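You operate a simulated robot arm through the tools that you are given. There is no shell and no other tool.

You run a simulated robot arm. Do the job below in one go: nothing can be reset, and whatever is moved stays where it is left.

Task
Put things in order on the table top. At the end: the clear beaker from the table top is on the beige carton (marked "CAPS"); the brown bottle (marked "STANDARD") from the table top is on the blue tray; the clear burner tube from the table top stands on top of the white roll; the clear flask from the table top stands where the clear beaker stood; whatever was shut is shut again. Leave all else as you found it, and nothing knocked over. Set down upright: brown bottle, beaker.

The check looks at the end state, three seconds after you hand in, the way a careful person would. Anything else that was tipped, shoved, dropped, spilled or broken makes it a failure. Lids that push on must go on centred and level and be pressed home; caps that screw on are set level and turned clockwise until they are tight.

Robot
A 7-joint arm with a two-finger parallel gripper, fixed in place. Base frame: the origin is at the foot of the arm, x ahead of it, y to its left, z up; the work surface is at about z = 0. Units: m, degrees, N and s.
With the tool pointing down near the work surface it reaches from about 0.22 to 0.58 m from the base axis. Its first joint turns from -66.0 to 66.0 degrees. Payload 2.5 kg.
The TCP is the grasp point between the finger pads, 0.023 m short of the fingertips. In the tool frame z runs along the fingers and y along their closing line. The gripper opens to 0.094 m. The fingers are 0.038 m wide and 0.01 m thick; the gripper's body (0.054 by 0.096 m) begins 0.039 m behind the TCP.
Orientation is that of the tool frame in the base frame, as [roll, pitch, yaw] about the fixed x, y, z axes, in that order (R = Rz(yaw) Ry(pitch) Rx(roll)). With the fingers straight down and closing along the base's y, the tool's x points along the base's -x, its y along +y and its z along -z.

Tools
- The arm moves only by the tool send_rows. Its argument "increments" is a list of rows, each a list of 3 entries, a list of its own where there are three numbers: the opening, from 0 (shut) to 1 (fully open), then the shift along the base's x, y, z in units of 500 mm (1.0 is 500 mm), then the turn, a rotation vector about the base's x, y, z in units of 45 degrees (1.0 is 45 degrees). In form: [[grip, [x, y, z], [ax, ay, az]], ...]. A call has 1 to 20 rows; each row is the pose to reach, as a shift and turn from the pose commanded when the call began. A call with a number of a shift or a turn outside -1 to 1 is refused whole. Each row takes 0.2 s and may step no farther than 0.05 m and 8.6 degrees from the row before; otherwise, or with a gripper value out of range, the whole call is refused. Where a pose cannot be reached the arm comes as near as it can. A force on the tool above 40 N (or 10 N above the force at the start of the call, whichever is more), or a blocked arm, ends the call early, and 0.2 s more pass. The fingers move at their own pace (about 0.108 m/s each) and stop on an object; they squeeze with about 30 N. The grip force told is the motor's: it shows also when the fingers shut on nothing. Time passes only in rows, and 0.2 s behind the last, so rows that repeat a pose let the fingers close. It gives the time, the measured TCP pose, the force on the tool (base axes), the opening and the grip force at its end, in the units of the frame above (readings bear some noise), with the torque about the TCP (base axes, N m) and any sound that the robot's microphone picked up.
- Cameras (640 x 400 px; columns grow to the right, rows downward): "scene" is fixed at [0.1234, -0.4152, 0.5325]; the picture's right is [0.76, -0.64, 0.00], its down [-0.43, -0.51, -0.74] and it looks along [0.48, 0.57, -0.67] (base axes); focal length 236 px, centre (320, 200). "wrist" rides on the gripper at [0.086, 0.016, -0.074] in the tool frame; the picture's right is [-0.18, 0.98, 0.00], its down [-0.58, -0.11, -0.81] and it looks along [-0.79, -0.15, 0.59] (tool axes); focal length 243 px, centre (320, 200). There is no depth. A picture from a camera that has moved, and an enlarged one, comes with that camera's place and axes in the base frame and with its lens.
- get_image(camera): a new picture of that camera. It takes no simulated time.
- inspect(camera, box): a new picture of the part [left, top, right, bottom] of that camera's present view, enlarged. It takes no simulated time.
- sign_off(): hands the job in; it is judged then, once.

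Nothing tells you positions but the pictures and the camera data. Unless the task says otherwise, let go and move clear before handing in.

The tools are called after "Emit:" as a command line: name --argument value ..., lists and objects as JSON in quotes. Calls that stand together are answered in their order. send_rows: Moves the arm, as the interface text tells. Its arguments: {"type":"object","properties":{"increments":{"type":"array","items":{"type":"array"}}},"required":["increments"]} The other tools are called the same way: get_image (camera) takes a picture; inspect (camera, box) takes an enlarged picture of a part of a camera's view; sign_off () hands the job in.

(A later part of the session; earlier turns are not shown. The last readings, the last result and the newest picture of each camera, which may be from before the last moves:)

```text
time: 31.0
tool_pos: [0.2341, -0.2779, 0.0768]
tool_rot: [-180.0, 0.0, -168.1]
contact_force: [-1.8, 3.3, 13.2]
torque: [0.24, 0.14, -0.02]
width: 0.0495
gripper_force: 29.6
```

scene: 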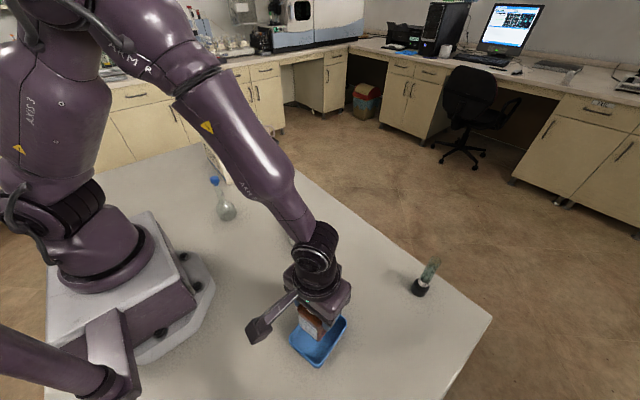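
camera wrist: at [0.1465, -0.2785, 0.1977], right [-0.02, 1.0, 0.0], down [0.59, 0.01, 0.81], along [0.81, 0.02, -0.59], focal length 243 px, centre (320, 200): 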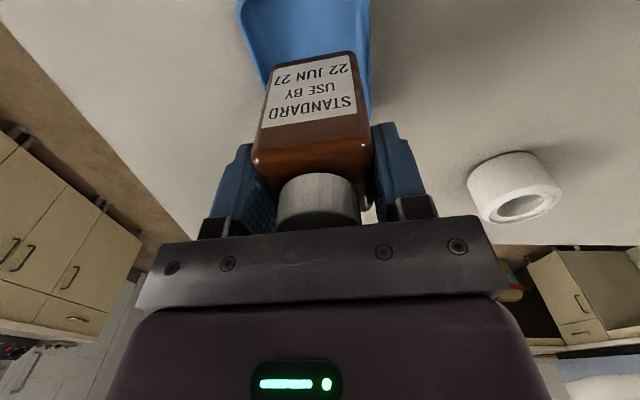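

The bottle is on the tray floor. I'll ease the pressure and open slowly.

Emit:
send_rows --increments '[[0.3, [0, 0, 0.0016], [0, 0, 0]], [0.54, [0, 0, 0.0016], [0, 0, 0]], [0.58, [0, 0, 0.0016], [0, 0, 0]], [0.65, [0, 0, 0.0016], [0, 0, 0]], [0.75, [0, 0, 0.0016], [0, 0, 0]], [0.85, [0, 0, 0.0016], [0, 0, 0]], [0.85, [0, 0, 0.0016], [0, 0, 0]]]'

Emit:
get_image --camera "wrist"

Emit:
inspect --camera "scene" --box '[268, 280, 368, 380]'

```text
time: 32.6
tool_pos: [0.2344, -0.2772, 0.0772]
tool_rot: [-180.0, 0.0, -168.0]
contact_force: [0.1, -0.7, -0.2]
torque: [-0.02, -0.01, -0.03]
width: 0.0799
gripper_force: 0.1
```

```text
taken
camera wrist: at [0.1462, -0.2805, 0.1518], right [-0.02, 1.0, 0.0], down [0.59, 0.01, 0.81], along [0.81, 0.02, -0.59], focal length 243 px, centre (320, 200)
```

wrist: 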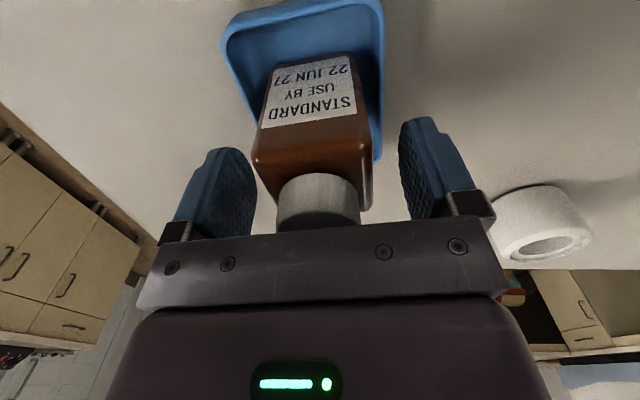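

```text
4.00 times, centred on (318, 330) of scene
camera zoom: at [0.1234, -0.4152, 0.5325], right [0.76, -0.64, 0.0], down [-0.43, -0.51, -0.74], along [0.48, 0.57, -0.67], focal length 945 px, centre (328, -320)
```

zoom: 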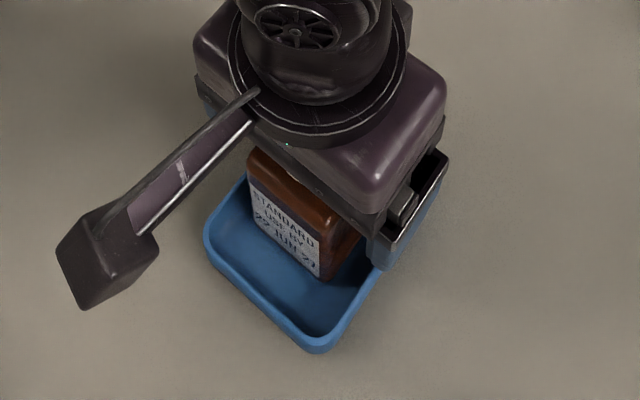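

The bottle stands upright in the tray. I'll rise straight up, then move to a viewpoint facing the burner tube.

Emit:
send_rows --increments '[[0.85, [0, 0, 0.04], [0, 0, 0]], [0.9, [0, 0, 0.12], [0, 0, 0]], [1, [0, 0, 0.2], [0, 0, 0]], [1, [0, 0, 0.28], [0, 0, 0]], [1, [0, 0, 0.34], [0, 0, 0]], [1, [0.03, 0, 0.34], [0, 0, -0.12]], [1, [0.06, 0, 0.34], [0, 0, -0.24]], [1, [0.1, 0, 0.34], [0, 0, -0.37]], [1, [0.14, 0.01, 0.32], [0, 0, -0.5]], [1, [0.18, 0.01, 0.3], [0, 0, -0.62]], [1, [0.22, 0.015, 0.28], [0, 0, -0.75]], [1, [0.25, 0.015, 0.25], [0, 0, -0.867]], [1, [0.25, 0.015, 0.25], [0, 0, -0.867]]]'

Emit:
get_image --camera "wrist"

Emit:
get_image --camera "scene"

Emit:
inspect --camera "wrist" --box '[260, 60, 400, 200]'

```text
time: 35.4
tool_pos: [0.3595, -0.2717, 0.2018]
tool_rot: [180.0, 0.0, 153.0]
contact_force: [0.1, 0.5, 0.3]
torque: [-0.01, 0.01, 0.01]
width: 0.0938
gripper_force: 0.1
```

```text
taken
camera wrist: at [0.2902, -0.2175, 0.2765], right [0.61, 0.79, 0.0], down [0.47, -0.36, 0.81], along [0.64, -0.49, -0.59], focal length 243 px, centre (320, 200)
```

wrist: 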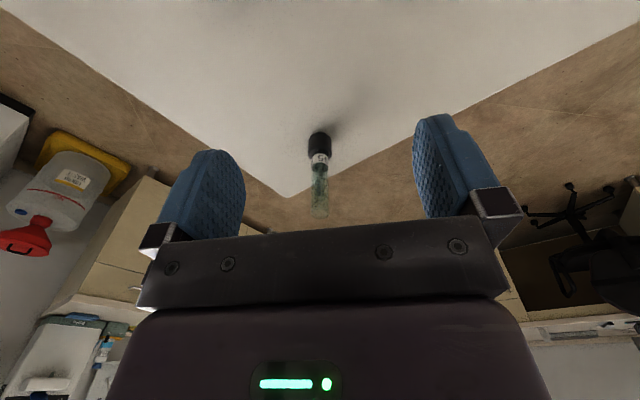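

```text
taken
```

scene: 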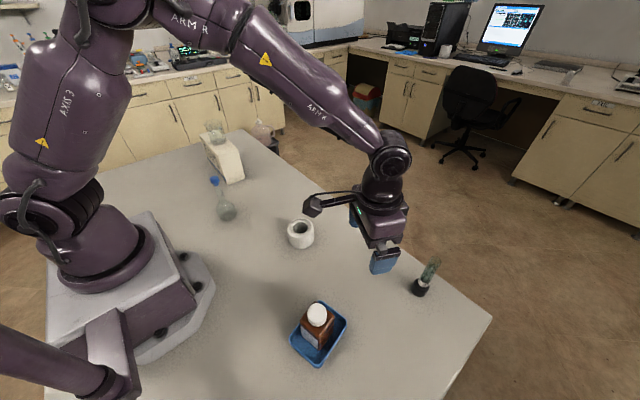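

```text
2.86 times, centred on (330, 130) of wrist
camera zoom: at [0.2902, -0.2175, 0.2765], right [0.61, 0.79, 0.0], down [0.47, -0.36, 0.81], along [0.64, -0.49, -0.59], focal length 693 px, centre (291, 400)
```

zoom: 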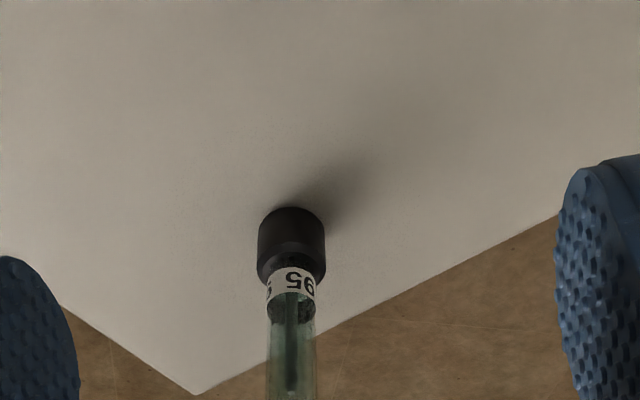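

The bottle is fine in the tray, and the burner sits straight ahead at about (0.477, -0.36). Before committing I'll compare the roll's hole with the burner's base closely.

Emit:
inspect --camera "scene" --box '[280, 214, 322, 254]'

Emit:
inspect --camera "scene" --box '[405, 255, 447, 300]'

Emit:
inspect --camera "scene" --box '[195, 165, 245, 230]'

Emit:
inspect --camera "wrist" --box '[300, 120, 345, 220]'

```text
10.00 times, centred on (301, 234) of scene
camera zoom: at [0.1234, -0.4152, 0.5325], right [0.76, -0.64, 0.0], down [-0.43, -0.51, -0.74], along [0.48, 0.57, -0.67], focal length 2362 px, centre (510, -140)
```

zoom: 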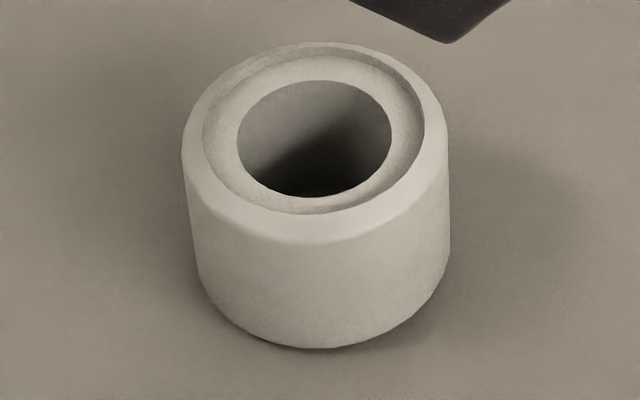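

```text
8.89 times, centred on (426, 278) of scene
camera zoom: at [0.1234, -0.4152, 0.5325], right [0.76, -0.64, 0.0], down [-0.43, -0.51, -0.74], along [0.48, 0.57, -0.67], focal length 2099 px, centre (-622, -489)
```

zoom: 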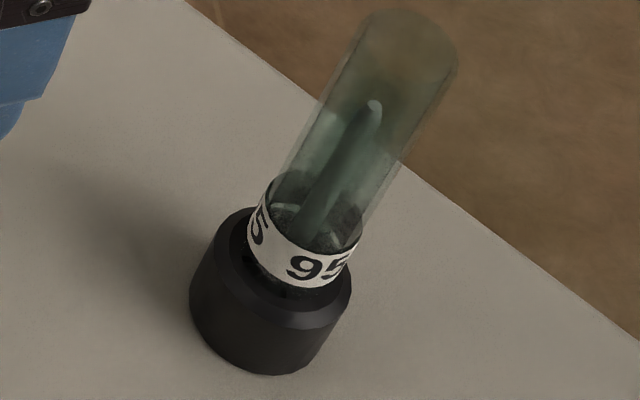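

```text
6.15 times, centred on (220, 198) of scene
camera zoom: at [0.1234, -0.4152, 0.5325], right [0.76, -0.64, 0.0], down [-0.43, -0.51, -0.74], along [0.48, 0.57, -0.67], focal length 1453 px, centre (935, 215)
```

zoom: 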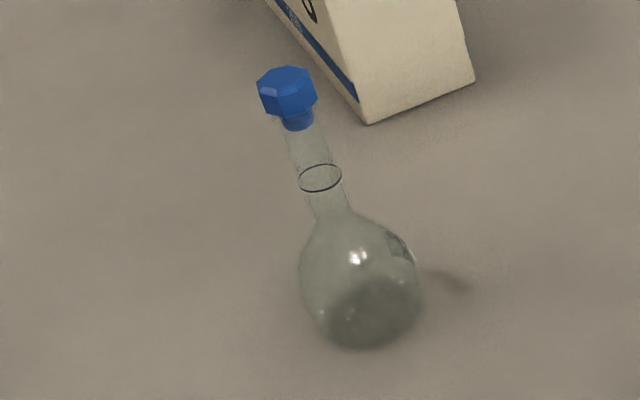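

```text
4.00 times, centred on (322, 170) of wrist
camera zoom: at [0.2902, -0.2175, 0.2765], right [0.61, 0.79, 0.0], down [0.47, -0.36, 0.81], along [0.64, -0.49, -0.59], focal length 970 px, centre (310, 320)
```

zoom: 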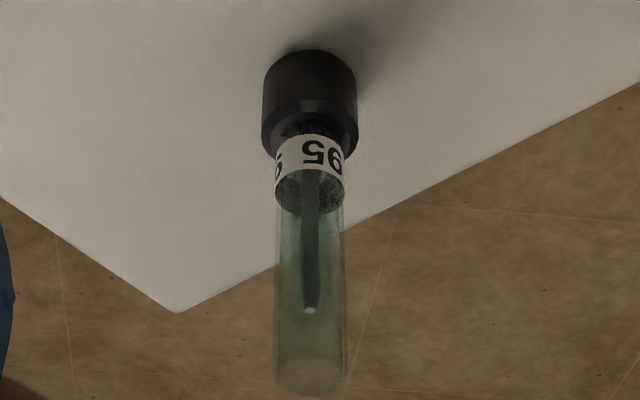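

The burner's base measures about 34 mm, at (0.477, -0.360), and the roll's hole looks wider than that. I'll pick the burner up by its tube with a 30° outward tilt and find out gently how the roll supports it.

Emit:
send_rows --increments '[[1, [0.025, -0.02, -0.01], [0, 0, -0.11]], [1, [0.05, -0.04, -0.02], [0, 0, -0.222]], [1, [0.075, -0.0566, -0.044], [0, 0, -0.222]], [1, [0.075, -0.0566, -0.044], [0, 0, -0.222]]]'

Emit:
send_rows --increments '[[1, [0, 0, 0], [-0.08, -0.107, 0]], [1, [0, 0, 0], [-0.16, -0.213, 0]], [1, [0, 0, 0], [-0.24, -0.32, 0]], [1, [0, 0, 0], [-0.32, -0.427, 0]], [1, [0, 0, 0], [-0.401, -0.533, 0]], [1, [0, 0, 0], [-0.401, -0.533, 0]]]'

Emit:
get_image --camera "wrist"

Emit:
get_image --camera "scene"

```text
time: 36.4
tool_pos: [0.3964, -0.3002, 0.1806]
tool_rot: [-180.0, 0.1, 142.9]
contact_force: [0.5, -1.4, 0.6]
torque: [0.0, 0.02, 0.0]
width: 0.0937
gripper_force: 0.0
```

```text
time: 37.8
tool_pos: [0.3973, -0.2994, 0.1804]
tool_rot: [180.0, 30.0, 143.0]
contact_force: [-0.7, -0.4, 0.2]
torque: [-0.01, -0.03, 0.01]
width: 0.0938
gripper_force: 0.1
```

```text
taken
camera wrist: at [0.317, -0.2191, 0.2016], right [0.72, 0.69, 0.09], down [0.01, -0.15, 0.99], along [0.7, -0.71, -0.11], focal length 243 px, centre (320, 200)
```

wrist: 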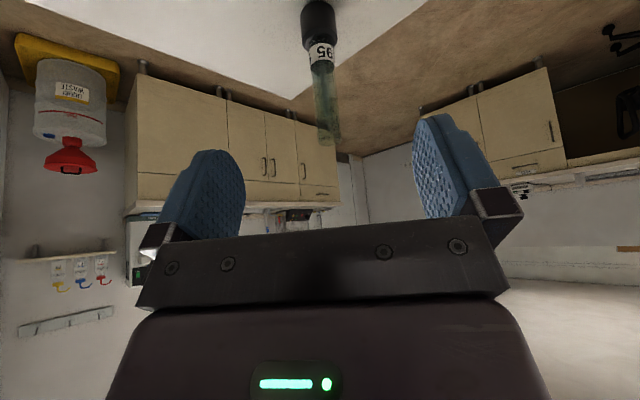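

```text
taken
```

scene: 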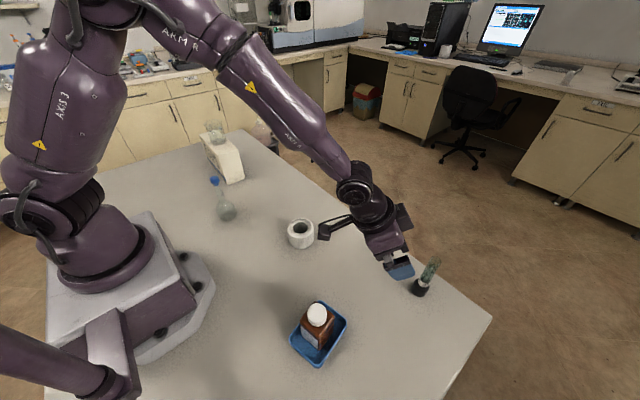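

The tilt is correct and the tube top measures z of about 0.128. I'll go down to z of 0.105, check, and then move forward around the tube.

Emit:
send_rows --increments '[[1, [0, 0, -0.05], [0, 0, 0]], [1, [0, 0, -0.1], [0, 0, 0]], [1, [0, 0, -0.151], [0, 0, 0]], [1, [0.05, -0.0375, -0.151], [0, 0, 0]], [1, [0.05, -0.0375, -0.151], [0, 0, 0]]]'

Emit:
get_image --camera "wrist"

Emit:
inspect --camera "scene" --box '[370, 220, 470, 310]'

```text
time: 39.0
tool_pos: [0.4219, -0.3191, 0.1053]
tool_rot: [-180.0, 30.0, 143.1]
contact_force: [0.2, 0.5, 0.7]
torque: [-0.01, -0.01, -0.02]
width: 0.094
gripper_force: 0.1
```

```text
taken
camera wrist: at [0.3424, -0.2395, 0.126], right [0.72, 0.69, 0.09], down [0.01, -0.15, 0.99], along [0.7, -0.71, -0.12], focal length 243 px, centre (320, 200)
```

wrist: 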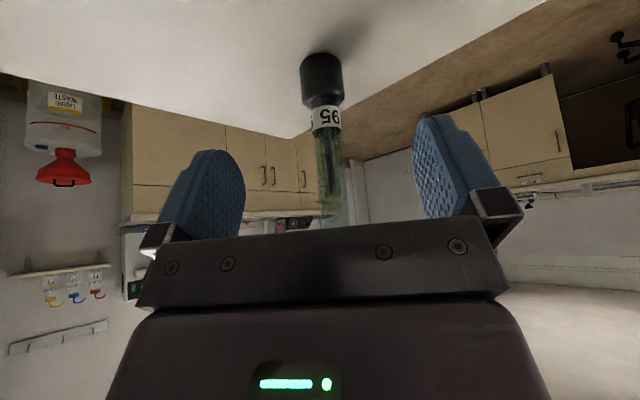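

```text
4.44 times, centred on (420, 265) of scene
camera zoom: at [0.1234, -0.4152, 0.5325], right [0.76, -0.64, 0.0], down [-0.43, -0.51, -0.74], along [0.48, 0.57, -0.67], focal length 1050 px, centre (-124, -89)
```

zoom: 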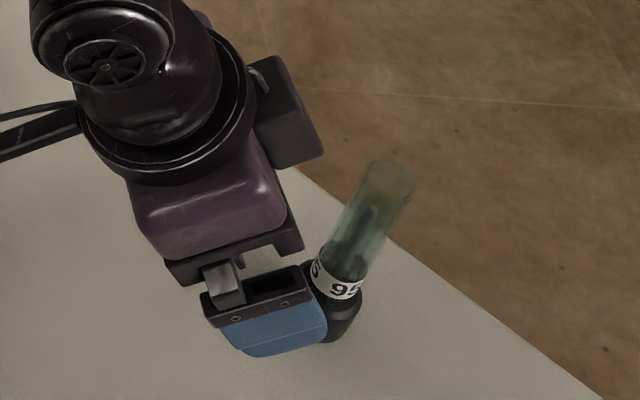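

The path is clear, with the tube top about 10 mm under the palm edge. I'll move forward so the tube is between the pads.

Emit:
send_rows --increments '[[1, [0.035, -0.026, 0], [0, 0, 0]], [1, [0.07, -0.053, 0], [0, 0, 0]], [1, [0.1, -0.076, 0], [0, 0, 0]], [1, [0.11, -0.083, 0], [0, 0, 0]], [1, [0.11, -0.083, 0], [0, 0, 0]]]'

Emit:
get_image --camera "wrist"

Emit:
inspect --camera "scene" --box '[370, 220, 470, 310]'

```text
time: 40.2
tool_pos: [0.4776, -0.3592, 0.1032]
tool_rot: [-180.0, 30.0, 143.0]
contact_force: [0.5, -0.2, 0.1]
torque: [0.02, -0.01, -0.02]
width: 0.094
gripper_force: 0.0
```

```text
taken
camera wrist: at [0.3978, -0.2799, 0.1251], right [0.72, 0.69, 0.09], down [0.01, -0.15, 0.99], along [0.7, -0.71, -0.12], focal length 243 px, centre (320, 200)
```

wrist: 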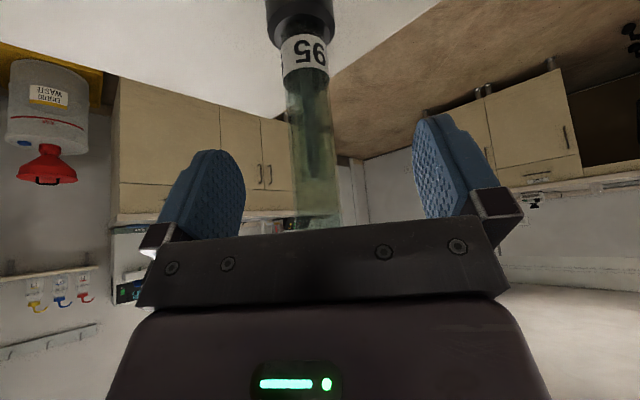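

```text
4.44 times, centred on (420, 265) of scene
camera zoom: at [0.1234, -0.4152, 0.5325], right [0.76, -0.64, 0.0], down [-0.43, -0.51, -0.74], along [0.48, 0.57, -0.67], focal length 1050 px, centre (-124, -89)
```

zoom: 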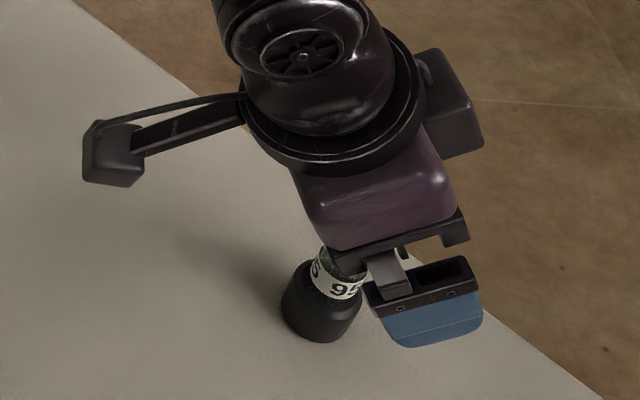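

The tube is between the pads, about 2 mm off-centre. I'll trim that and close.

Emit:
send_rows --increments '[[1, [-0.002, -0.0026, 0], [0, 0, 0]], [0.6, [-0.002, -0.0026, 0], [0, 0, 0]], [0.4, [-0.002, -0.0026, 0], [0, 0, 0]], [0.3, [-0.002, -0.0026, 0], [0, 0, 0]]]'

Emit:
get_image --camera "wrist"

```text
time: 41.2
tool_pos: [0.477, -0.3609, 0.1043]
tool_rot: [180.0, 30.0, 143.0]
contact_force: [-0.1, -0.9, -0.3]
torque: [-0.02, 0.01, -0.01]
width: 0.028
gripper_force: 0.1
```

```text
taken
camera wrist: at [0.3962, -0.281, 0.1252], right [0.72, 0.69, 0.09], down [0.01, -0.15, 0.99], along [0.7, -0.71, -0.12], focal length 243 px, centre (320, 200)
```

wrist: 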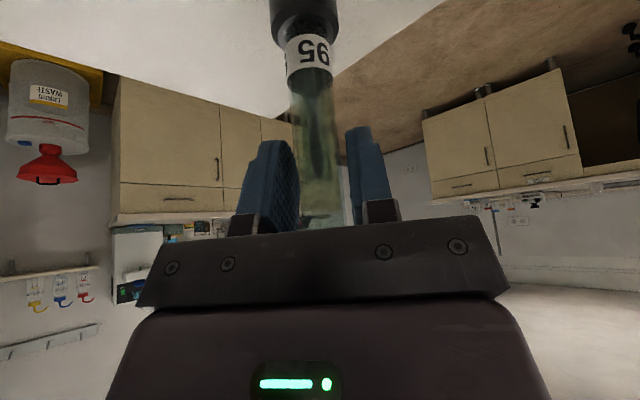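

Emit:
send_rows --increments '[[0.27, [0, 0, 0], [0, 0, 0]], [0.24, [0, 0, 0], [0, 0, 0]], [0.2, [0, 0, 0], [0, 0, 0]], [0.1, [0, 0, 0], [0, 0, 0]], [0.1, [0, 0, 0], [0, 0, 0]]]'

Emit:
get_image --camera "wrist"

Emit:
inspect --camera "scene" --box '[370, 220, 470, 310]'

```text
time: 42.4
tool_pos: [0.4762, -0.3612, 0.1041]
tool_rot: [180.0, 30.1, 143.0]
contact_force: [0.4, -0.8, -0.6]
torque: [-0.07, 0.06, 0.02]
width: 0.0209
gripper_force: 25.0
```

```text
taken
camera wrist: at [0.3962, -0.281, 0.1251], right [0.72, 0.69, 0.09], down [0.01, -0.15, 0.99], along [0.7, -0.71, -0.12], focal length 243 px, centre (320, 200)
```

wrist: 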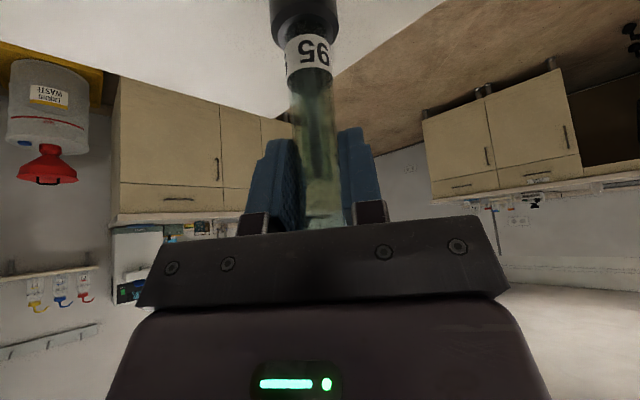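

```text
4.44 times, centred on (420, 265) of scene
camera zoom: at [0.1234, -0.4152, 0.5325], right [0.76, -0.64, 0.0], down [-0.43, -0.51, -0.74], along [0.48, 0.57, -0.67], focal length 1050 px, centre (-124, -89)
```

zoom: 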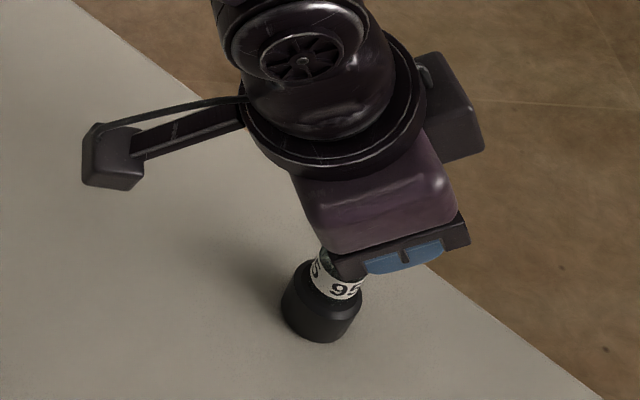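

The tube is held, with the fingers 20.9 mm apart. I'll lift slightly and confirm the base comes up with it.

Emit:
send_rows --increments '[[0.1, [0, 0, 0.01], [0, 0, 0]], [0.1, [0, 0, 0.03], [0, 0, 0]], [0.1, [0, 0, 0.06], [0, 0, 0]], [0.1, [0, 0, 0.06], [0, 0, 0]]]'

Emit:
get_image --camera "wrist"

Emit:
inspect --camera "scene" --box '[370, 220, 470, 310]'

```text
time: 43.4
tool_pos: [0.4754, -0.3612, 0.1343]
tool_rot: [180.0, 30.0, 142.9]
contact_force: [-0.7, 0.3, -1.2]
torque: [-0.03, 0.02, 0.0]
width: 0.0214
gripper_force: 24.8
```

```text
taken
camera wrist: at [0.3953, -0.2802, 0.1572], right [0.72, 0.69, 0.09], down [0.01, -0.15, 0.99], along [0.7, -0.71, -0.12], focal length 243 px, centre (320, 200)
```

wrist: 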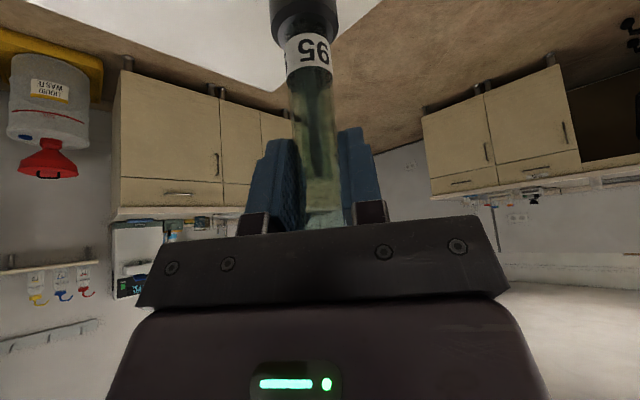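

```text
4.44 times, centred on (420, 265) of scene
camera zoom: at [0.1234, -0.4152, 0.5325], right [0.76, -0.64, 0.0], down [-0.43, -0.51, -0.74], along [0.48, 0.57, -0.67], focal length 1050 px, centre (-124, -89)
```

zoom: 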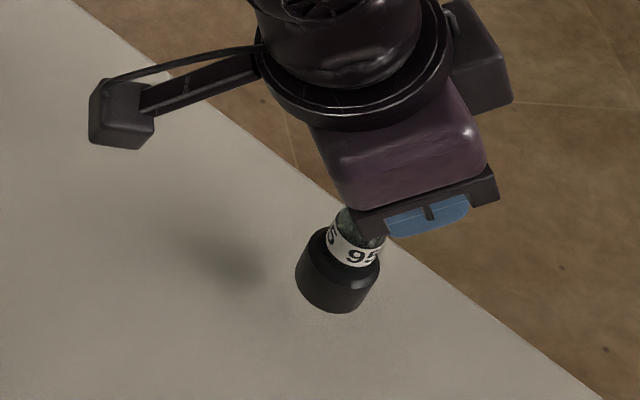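

The burner lifts as one piece and hangs upright. I'll raise it and carry it over the roll at about (0.358, -0.057), turning 30° on the way.

Emit:
send_rows --increments '[[0.1, [0, 0, 0.07], [0, 0, 0]], [0.1, [0, 0, 0.14], [0, 0, 0]], [0.1, [0, 0, 0.2], [0, 0, 0]], [0.1, [0, 0, 0.232], [0, 0, 0]], [0.1, [-0.024, 0.061, 0.232], [0, 0, 0.067]], [0.1, [-0.047, 0.121, 0.232], [0, 0, 0.133]], [0.1, [-0.071, 0.182, 0.232], [0, 0, 0.2]], [0.1, [-0.094, 0.243, 0.232], [0, 0, 0.267]], [0.1, [-0.118, 0.303, 0.232], [0, 0, 0.333]], [0.1, [-0.142, 0.364, 0.232], [0, 0, 0.4]], [0.1, [-0.165, 0.425, 0.232], [0, 0, 0.467]], [0.1, [-0.189, 0.486, 0.232], [0, 0, 0.533]], [0.1, [-0.212, 0.546, 0.232], [0, 0, 0.6]], [0.1, [-0.236, 0.607, 0.232], [0, 0, 0.667]], [0.1, [-0.236, 0.607, 0.18], [0, 0, 0.667]], [0.1, [-0.236, 0.607, 0.12], [0, 0, 0.667]], [0.1, [-0.236, 0.607, 0.08], [0, 0, 0.667]], [0.1, [-0.236, 0.607, 0.08], [0, 0, 0.667]]]'

Emit:
get_image --camera "wrist"

Emit:
get_image --camera "scene"

Emit:
inspect --camera "scene" --box '[270, 190, 340, 260]'

```text
time: 47.2
tool_pos: [0.3575, -0.0575, 0.1748]
tool_rot: [180.0, 30.0, 173.0]
contact_force: [-1.0, 1.0, -0.4]
torque: [0.03, 0.01, 0.01]
width: 0.021
gripper_force: 24.9
```

```text
taken
camera wrist: at [0.2476, -0.0283, 0.1959], right [0.28, 0.96, 0.09], down [0.09, -0.12, 0.99], along [0.96, -0.27, -0.12], focal length 243 px, centre (320, 200)
```

wrist: 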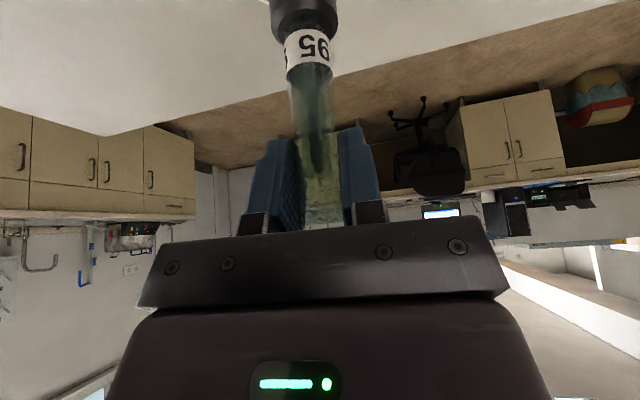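

```text
taken
```

scene: 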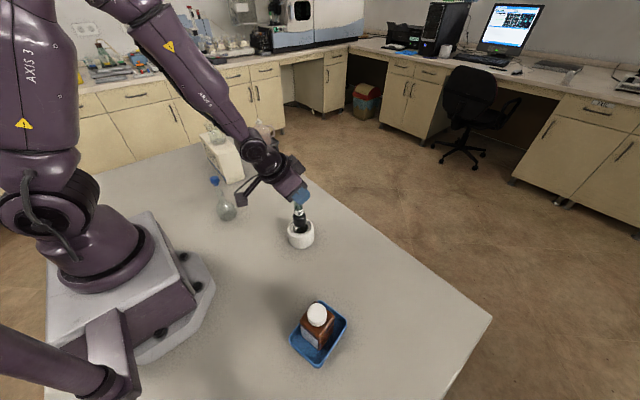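

```text
5.71 times, centred on (305, 225) of scene
camera zoom: at [0.1234, -0.4152, 0.5325], right [0.76, -0.64, 0.0], down [-0.43, -0.51, -0.74], along [0.48, 0.57, -0.67], focal length 1350 px, centre (406, 57)
```

zoom: 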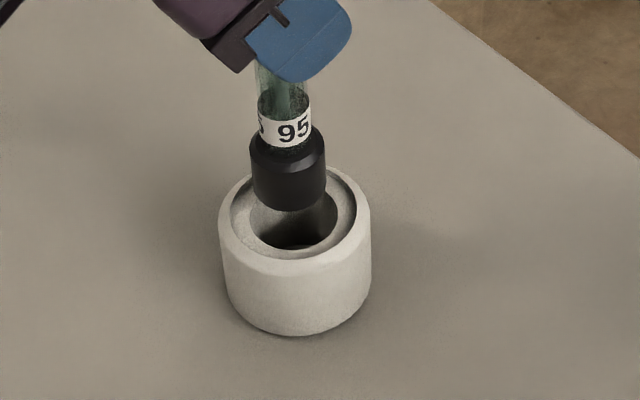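

The burner's base (about 35 mm) is over the roll, whose hole looks about 43 mm. I'll lower it gently to find the contact height, which should be near TCP z of 0.15 if the roll supports it.

Emit:
send_rows --increments '[[0.1, [0.004, 0.002, -0.015], [0, 0, 0]], [0.1, [0.004, 0.002, -0.03], [0, 0, 0]], [0.1, [0.004, 0.002, -0.034], [0, 0, 0]], [0.1, [0.004, 0.002, -0.034], [0, 0, 0]]]'

Emit:
inspect --camera "scene" --box '[280, 205, 325, 250]'

```text
time: 48.2
tool_pos: [0.3622, -0.0577, 0.1581]
tool_rot: [180.0, 30.4, 173.1]
contact_force: [1.7, 0.7, 16.6]
torque: [0.22, -0.32, 0.04]
width: 0.0211
gripper_force: 25.3
```

```text
8.89 times, centred on (302, 228) of scene
camera zoom: at [0.1233, -0.4152, 0.5325], right [0.76, -0.64, 0.0], down [-0.43, -0.51, -0.74], along [0.48, 0.57, -0.67], focal length 2099 px, centre (476, -44)
```

zoom: 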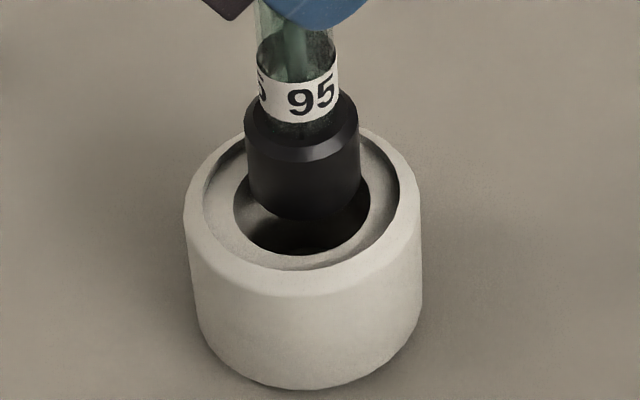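

It touched at z of about 0.158, but the torque shows contact on the far edge of the base only, so it is about 10 mm off-centre and resting on the roll's lip. I'll raise it slightly, recentre and look again.

Emit:
send_rows --increments '[[0.1, [0, 0, 0.012], [0, 0, 0]], [0.1, [-0.013, -0.013, 0.012], [0, 0, 0]], [0.1, [-0.013, -0.013, 0.012], [0, 0, 0]]]'

Emit:
inspect --camera "scene" --box '[280, 205, 325, 250]'

Emit:
get_image --camera "wrist"

```text
time: 49.0
tool_pos: [0.3532, -0.0623, 0.1642]
tool_rot: [179.9, 29.9, 172.9]
contact_force: [-0.1, 0.0, -1.5]
torque: [0.01, -0.01, 0.02]
width: 0.0208
gripper_force: 24.8
```

```text
8.89 times, centred on (302, 228) of scene
camera zoom: at [0.1234, -0.4152, 0.5325], right [0.76, -0.64, 0.0], down [-0.43, -0.51, -0.74], along [0.48, 0.57, -0.67], focal length 2099 px, centre (476, -44)
```

zoom: 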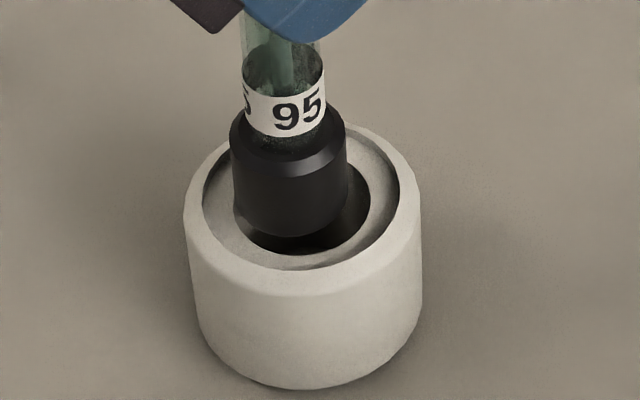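

```text
taken
camera wrist: at [0.2432, -0.0333, 0.1851], right [0.28, 0.96, 0.09], down [0.09, -0.12, 0.99], along [0.96, -0.27, -0.12], focal length 243 px, centre (320, 200)
```

wrist: 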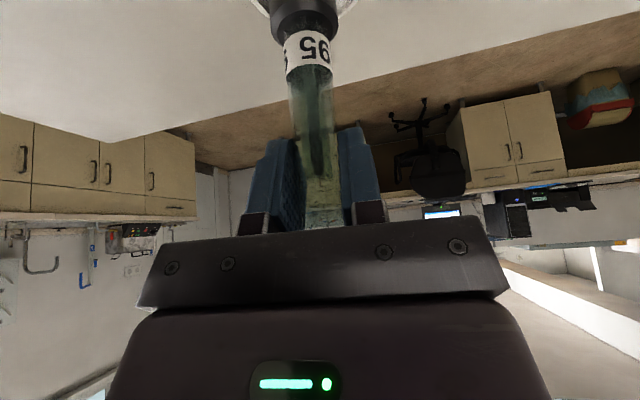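

The roll's top centre looks to be near TCP (0.357, -0.061) for this grip. I'll move there and lower in small steps, watching height and torque.

Emit:
send_rows --increments '[[0.1, [0.0076, 0.0026, -0.004], [0, 0, 0]], [0.1, [0.0076, 0.0026, -0.008], [0, 0, 0]], [0.1, [0.0076, 0.0026, -0.012], [0, 0, 0]], [0.1, [0.0076, 0.0026, -0.012], [0, 0, 0]]]'

Emit:
inspect --camera "scene" --box '[280, 205, 325, 250]'

```text
time: 50.0
tool_pos: [0.3588, -0.061, 0.1583]
tool_rot: [-180.0, 30.3, 173.0]
contact_force: [-0.5, 0.7, 18.3]
torque: [-0.02, -0.07, 0.07]
width: 0.0213
gripper_force: 25.4
```

```text
8.89 times, centred on (302, 228) of scene
camera zoom: at [0.1233, -0.4152, 0.5325], right [0.76, -0.64, 0.0], down [-0.43, -0.51, -0.74], along [0.48, 0.57, -0.67], focal length 2099 px, centre (476, -44)
```

zoom: 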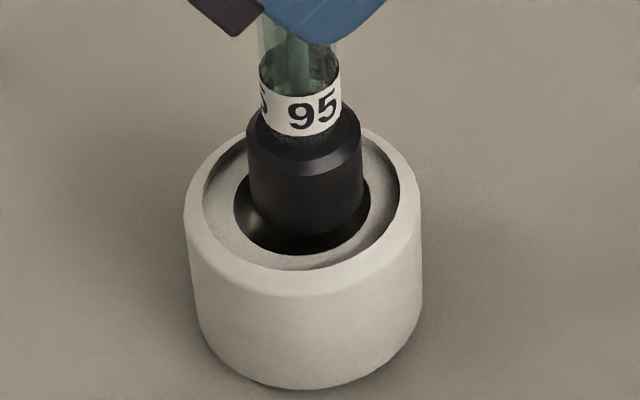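

The contact is now centred: 18 N at z of 0.158 with almost no torque. So the roll's top carries the base level even over the hole. I'll ease the pressure before letting go.

Emit:
send_rows --increments '[[0.1, [0, 0, 0.0024], [0, 0, 0]], [0.1, [0, 0, 0.0024], [0, 0, 0]]]'

```text
time: 50.6
tool_pos: [0.3579, -0.061, 0.1582]
tool_rot: [-179.9, 30.0, 173.1]
contact_force: [2.5, -0.3, 6.2]
torque: [-0.03, -0.36, 0.01]
width: 0.0214
gripper_force: 25.0
```

Emit:
send_rows --increments '[[0.1, [0, 0, 0.001], [0, 0, 0]], [0.1, [0, 0, 0.001], [0, 0, 0]]]'

Emit:
inspect --camera "scene" --box '[270, 185, 335, 250]'

Emit:
inspect --camera "wrist" --box '[220, 0, 400, 230]'

```text
time: 51.2
tool_pos: [0.3564, -0.0609, 0.1578]
tool_rot: [179.9, 29.9, 173.0]
contact_force: [-0.7, -0.5, 3.4]
torque: [-0.02, -0.12, 0.02]
width: 0.0211
gripper_force: 25.4
```

```text
6.15 times, centred on (302, 218) of scene
camera zoom: at [0.1234, -0.4152, 0.5325], right [0.76, -0.64, 0.0], down [-0.43, -0.51, -0.74], along [0.48, 0.57, -0.67], focal length 1453 px, centre (428, 92)
```

zoom: 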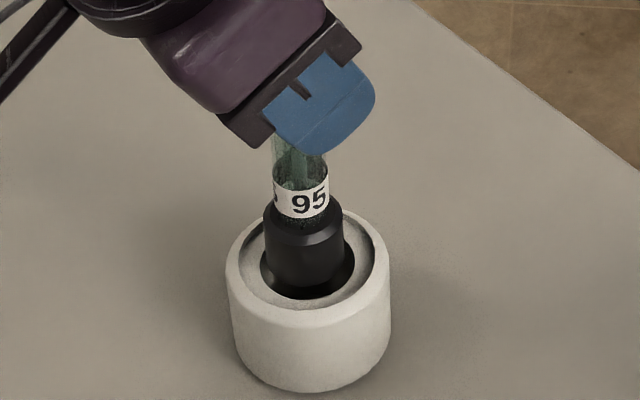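

```text
1.74 times, centred on (310, 115) of wrist
camera zoom: at [0.2474, -0.0316, 0.1801], right [0.28, 0.96, 0.09], down [0.09, -0.12, 0.99], along [0.96, -0.27, -0.12], focal length 422 px, centre (337, 348)
```

zoom: 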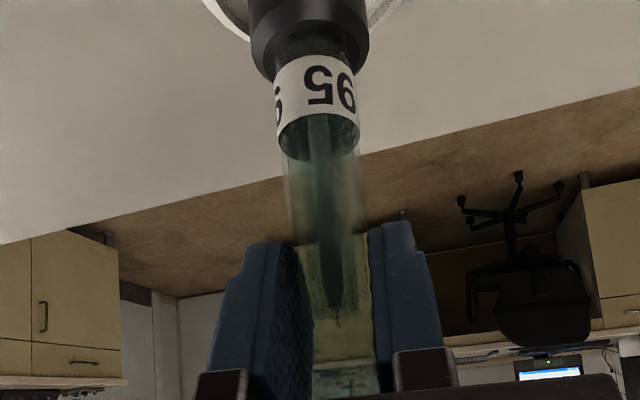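

Emit:
send_rows --increments '[[0.235, [0, 0, 0], [0, 0, 0]], [0.25, [0, 0, 0], [0, 0, 0]], [0.27, [0, 0, 0], [0, 0, 0]], [0.29, [0, 0, 0], [0, 0, 0]]]'

Emit:
inspect --camera "scene" --box '[270, 185, 335, 250]'

Emit:
inspect --camera "wrist" --box '[220, 0, 400, 230]'

```text
time: 52.2
tool_pos: [0.3568, -0.0618, 0.1599]
tool_rot: [180.0, 30.1, 173.0]
contact_force: [1.3, -0.1, -0.6]
torque: [-0.04, -0.03, -0.03]
width: 0.0272
gripper_force: 0.0
```

```text
6.15 times, centred on (302, 218) of scene
camera zoom: at [0.1234, -0.4152, 0.5325], right [0.76, -0.64, 0.0], down [-0.43, -0.51, -0.74], along [0.48, 0.57, -0.67], focal length 1453 px, centre (428, 92)
```

zoom: 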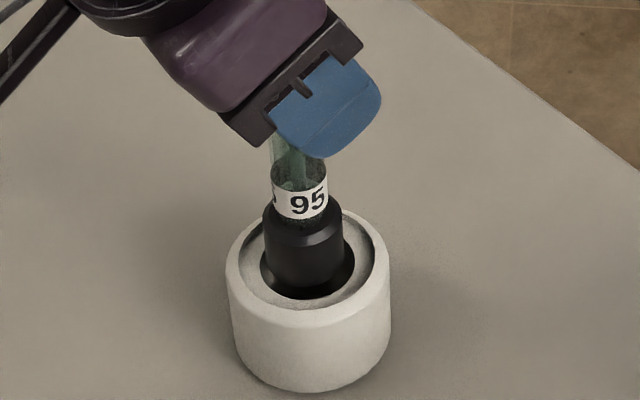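

```text
1.74 times, centred on (310, 115) of wrist
camera zoom: at [0.248, -0.0317, 0.1803], right [0.28, 0.96, 0.09], down [0.09, -0.12, 0.99], along [0.96, -0.27, -0.12], focal length 422 px, centre (337, 348)
```

zoom: 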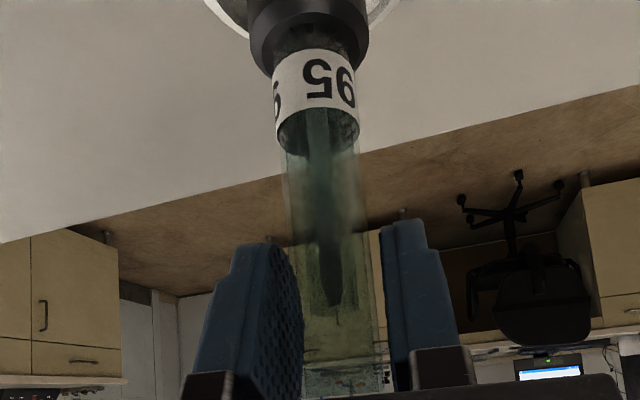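

The burner stands by itself on the roll. I'll open wider, back away horizontally along the tool's lean, then rise.

Emit:
send_rows --increments '[[0.4, [0, 0, 0], [0, 0, 0]], [0.6, [0, 0, 0], [0, 0, 0]], [0.8, [0, 0, 0], [0, 0, 0]], [0.8, [-0.03, 0.004, 0], [0, 0, 0]], [0.8, [-0.07, 0.009, 0], [0, 0, 0]], [0.8, [-0.11, 0.014, 0], [0, 0, 0]], [0.8, [-0.14, 0.017, 0], [0, 0, 0]], [0.8, [-0.14, 0.017, 0.05], [0, 0, 0]], [0.8, [-0.14, 0.017, 0.11], [0, 0, 0]], [0.8, [-0.14, 0.017, 0.17], [0, 0, 0]], [0.8, [-0.14, 0.017, 0.17], [0, 0, 0]]]'

Emit:
get_image --camera "scene"

Emit:
inspect --camera "scene" --box '[270, 185, 335, 250]'

Emit:
get_image --camera "wrist"

```text
time: 54.6
tool_pos: [0.2905, -0.0529, 0.2458]
tool_rot: [179.8, 29.9, 173.0]
contact_force: [0.3, 0.0, 0.1]
torque: [0.0, 0.01, 0.01]
width: 0.075
gripper_force: 0.0
out of reach, approached as far as the arm can: row 7, 8, 9, 10
```

```text
taken
```

scene: 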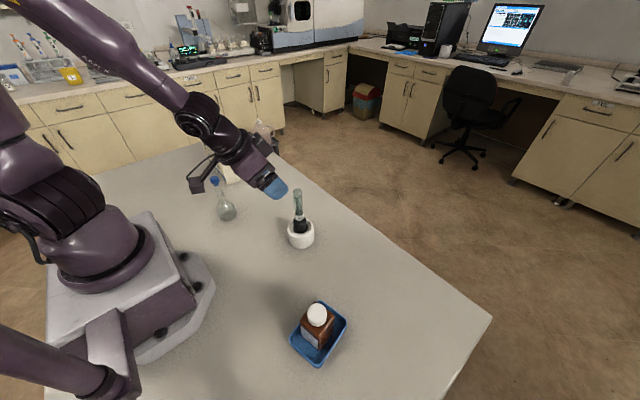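

```text
6.15 times, centred on (302, 218) of scene
camera zoom: at [0.1234, -0.4152, 0.5325], right [0.76, -0.64, 0.0], down [-0.43, -0.51, -0.74], along [0.48, 0.57, -0.67], focal length 1453 px, centre (428, 92)
```

zoom: 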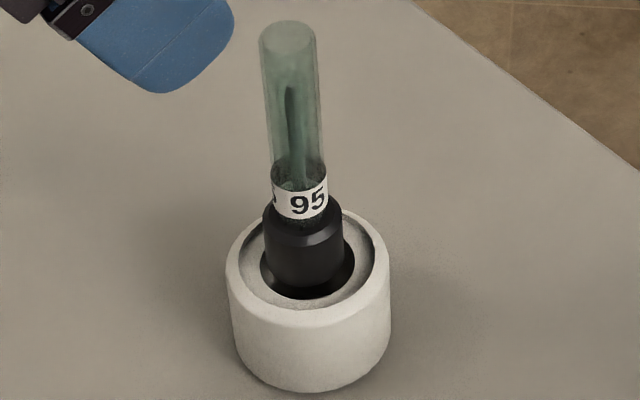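

```text
taken
camera wrist: at [0.1808, -0.0238, 0.2665], right [0.28, 0.96, 0.09], down [0.09, -0.12, 0.99], along [0.96, -0.27, -0.12], focal length 243 px, centre (320, 200)
```

wrist: 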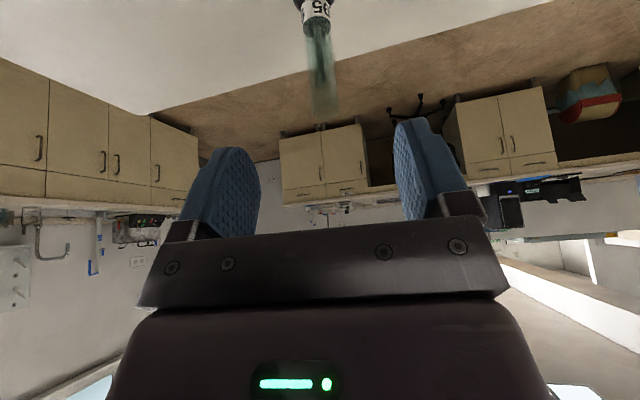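

The burner stands centred and upright on the roll. For the flask I'll level the tool, then turn it so it can approach the neck from the side, since an inward tilt is out of reach there.

Emit:
send_rows --increments '[[0.8, [0.007, 0.011, 0.03], [0.013, 0.11, 0]], [0.8, [0.014, 0.022, 0.05], [0.027, 0.22, 0]], [0.8, [0.022, 0.033, 0.07], [0.04, 0.33, 0]], [0.8, [0.03, 0.044, 0.09], [0.054, 0.44, 0]], [0.8, [0.037, 0.055, 0.09], [0.067, 0.55, 0]], [0.8, [0.044, 0.066, 0.09], [0.081, 0.662, 0]], [0.8, [0.044, 0.066, 0.09], [0.081, 0.662, 0]]]'

Emit:
send_rows --increments '[[0.8, [0, 0.01, 0], [0, 0, 0.16]], [0.8, [0, 0.02, 0], [0, 0, 0.32]], [0.8, [0, 0.03, 0], [0, 0, 0.48]], [0.8, [0, 0.04, 0], [0, 0, 0.64]], [0.8, [0, 0.05, 0], [0, 0, 0.8]], [0.8, [0, 0.06, 0], [0, 0, 0.95]], [0.8, [0, 0.06, 0], [0, 0, 0.95]]]'

Emit:
send_rows --increments '[[0.8, [0, 0.0, 0], [0, 0, 0.16]], [0.8, [0, 0.0, 0], [0, 0, 0.32]], [0.8, [0, 0.0, 0], [0, 0, 0.48]], [0.8, [0, 0.0, 0], [0, 0, 0.64]], [0.8, [0, 0.0, 0], [0, 0, 0.8]], [0.8, [0, 0.0, 0], [0, 0, 0.95]], [0.8, [0, 0.0, 0], [0, 0, 0.95]]]'

Emit:
get_image --camera "wrist"

Emit:
get_image --camera "scene"

```text
time: 56.2
tool_pos: [0.3101, -0.0204, 0.2891]
tool_rot: [180.0, -0.2, 173.0]
contact_force: [0.4, 0.1, 0.3]
torque: [-0.01, 0.0, -0.01]
width: 0.0755
gripper_force: 0.1
```

```text
time: 57.8
tool_pos: [0.309, 0.0096, 0.2886]
tool_rot: [-180.0, 0.0, -144.1]
contact_force: [-0.4, -0.3, -0.2]
torque: [0.02, -0.03, 0.01]
width: 0.0753
gripper_force: 0.0
```

```text
time: 59.4
tool_pos: [0.3096, 0.0098, 0.2901]
tool_rot: [-180.0, 0.0, -101.4]
contact_force: [-0.4, 0.3, 0.1]
torque: [0.03, -0.01, 0.0]
width: 0.0753
gripper_force: 0.1
```

```text
taken
camera wrist: at [0.2761, -0.0718, 0.3639], right [-0.93, 0.37, 0.0], down [0.22, 0.55, 0.81], along [0.3, 0.75, -0.59], focal length 243 px, centre (320, 200)
```

wrist: 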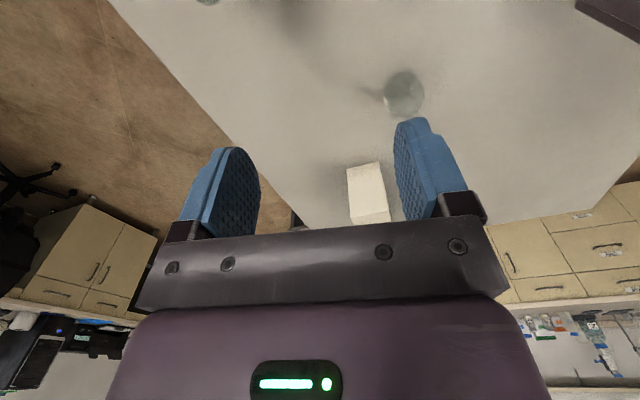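

```text
taken
```

scene: 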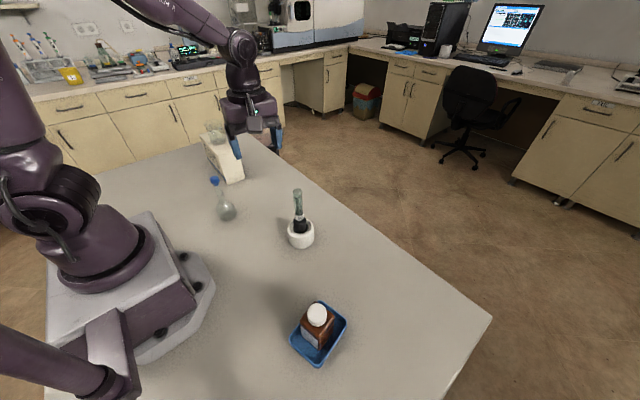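

The flask is in view but partly behind a finger. I'll turn further so that it sits between the fingers.

Emit:
send_rows --increments '[[0.8, [0, 0, -0.02], [0, 0, 0.16]], [0.8, [0, 0, -0.04], [0, 0, 0.32]], [0.8, [0, 0, -0.06], [0, 0, 0.48]], [0.9, [0, 0, -0.08], [0, 0, 0.64]], [1, [0, 0, -0.1], [0, 0, 0.81]], [1, [0, 0, -0.1], [0, 0, 0.81]]]'

Emit:
get_image --camera "wrist"

Emit:
inspect --camera "wrist" --box '[260, 60, 400, 220]'

```text
time: 60.8
tool_pos: [0.3102, 0.01, 0.2388]
tool_rot: [179.9, 0.0, -64.8]
contact_force: [0.6, -0.3, 0.1]
torque: [0.02, 0.0, -0.03]
width: 0.0938
gripper_force: 0.2
```

```text
taken
camera wrist: at [0.3314, -0.0753, 0.3137], right [-0.97, -0.25, 0.0], down [-0.15, 0.57, 0.81], along [-0.2, 0.78, -0.59], focal length 243 px, centre (320, 200)
```

wrist: 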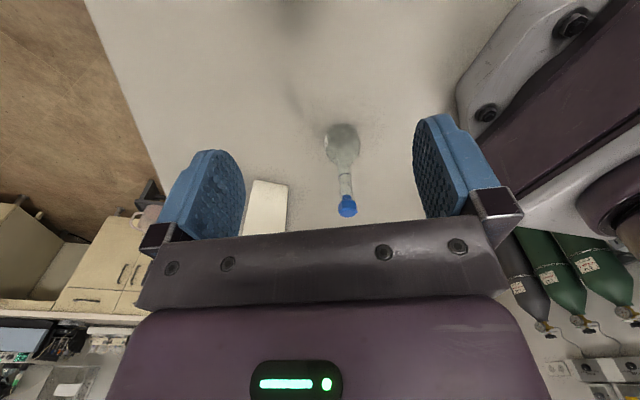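

```text
2.50 times, centred on (330, 140) of wrist
camera zoom: at [0.3314, -0.0753, 0.3137], right [-0.97, -0.25, 0.0], down [-0.15, 0.57, 0.81], along [-0.2, 0.78, -0.59], focal length 606 px, centre (295, 350)
```

zoom: 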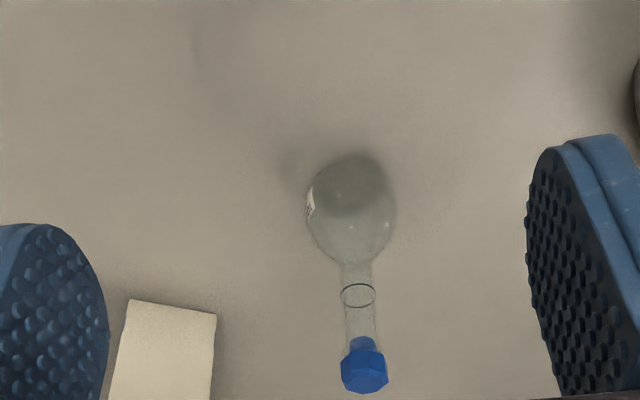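

The flask's axis is at (0.231, 0.157). Its neck runs from about z 0.07 to 0.125 and is about 18 mm wide, with the stopper reaching about 0.155. I'll move above it, then tilt the tool 50° so the palm misses the stopper.

Emit:
send_rows --increments '[[1, [-0.03, 0.056, 0.03], [0, 0, 0]], [1, [-0.06, 0.112, 0.042], [0, 0, 0]], [1, [-0.09, 0.167, 0.042], [0, 0, 0]], [1, [-0.121, 0.223, 0.042], [0, 0, 0]], [1, [-0.151, 0.279, 0.042], [0, 0, 0]], [1, [-0.151, 0.279, 0.042], [0, 0, 0]]]'

Emit:
send_rows --increments '[[1, [0, 0, 0], [0.126, 0.059, 0]], [1, [0, 0, 0], [0.251, 0.118, 0]], [1, [0, 0, 0], [0.377, 0.178, 0]], [1, [0, 0, 0], [0.503, 0.237, 0]], [1, [0, 0, 0], [0.628, 0.296, 0]], [1, [0, 0, 0], [0.754, 0.355, 0]], [1, [0, 0, 0], [0.754, 0.355, 0]]]'

Emit:
get_image --camera "scene"

Emit:
get_image --camera "wrist"

```text
time: 62.2
tool_pos: [0.2349, 0.1508, 0.2617]
tool_rot: [-179.9, 0.0, -65.0]
contact_force: [0.0, -0.7, -0.6]
torque: [0.03, -0.04, 0.02]
width: 0.0939
gripper_force: 0.1
```

```text
time: 63.8
tool_pos: [0.2338, 0.1492, 0.2607]
tool_rot: [179.8, 37.7, -65.1]
contact_force: [-0.5, -0.1, -0.3]
torque: [0.02, 0.04, -0.03]
width: 0.0941
gripper_force: 0.0
```

```text
taken
```

scene: 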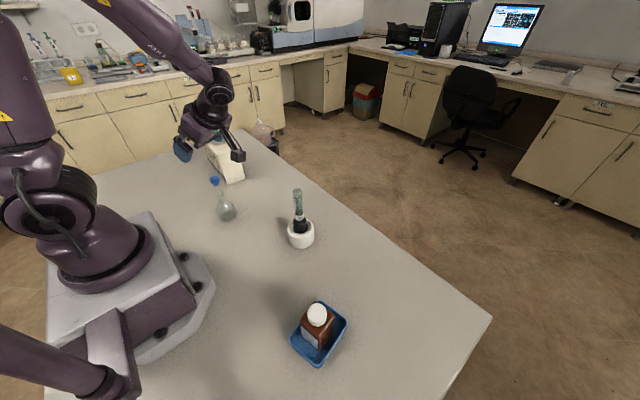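

```text
taken
camera wrist: at [0.2667, 0.0391, 0.2667], right [-0.95, -0.28, 0.12], down [0.11, 0.02, 0.99], along [-0.28, 0.96, 0.01], focal length 243 px, centre (320, 200)
```

wrist: 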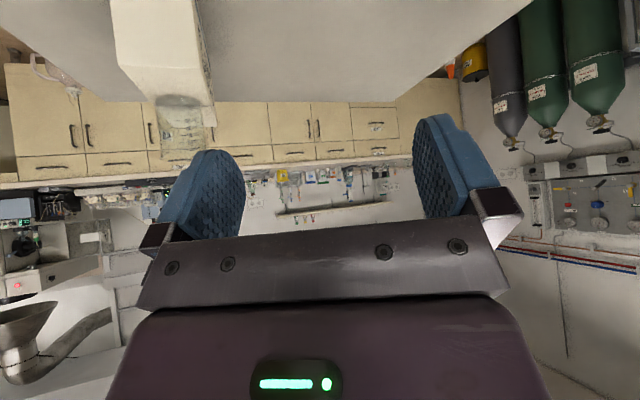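

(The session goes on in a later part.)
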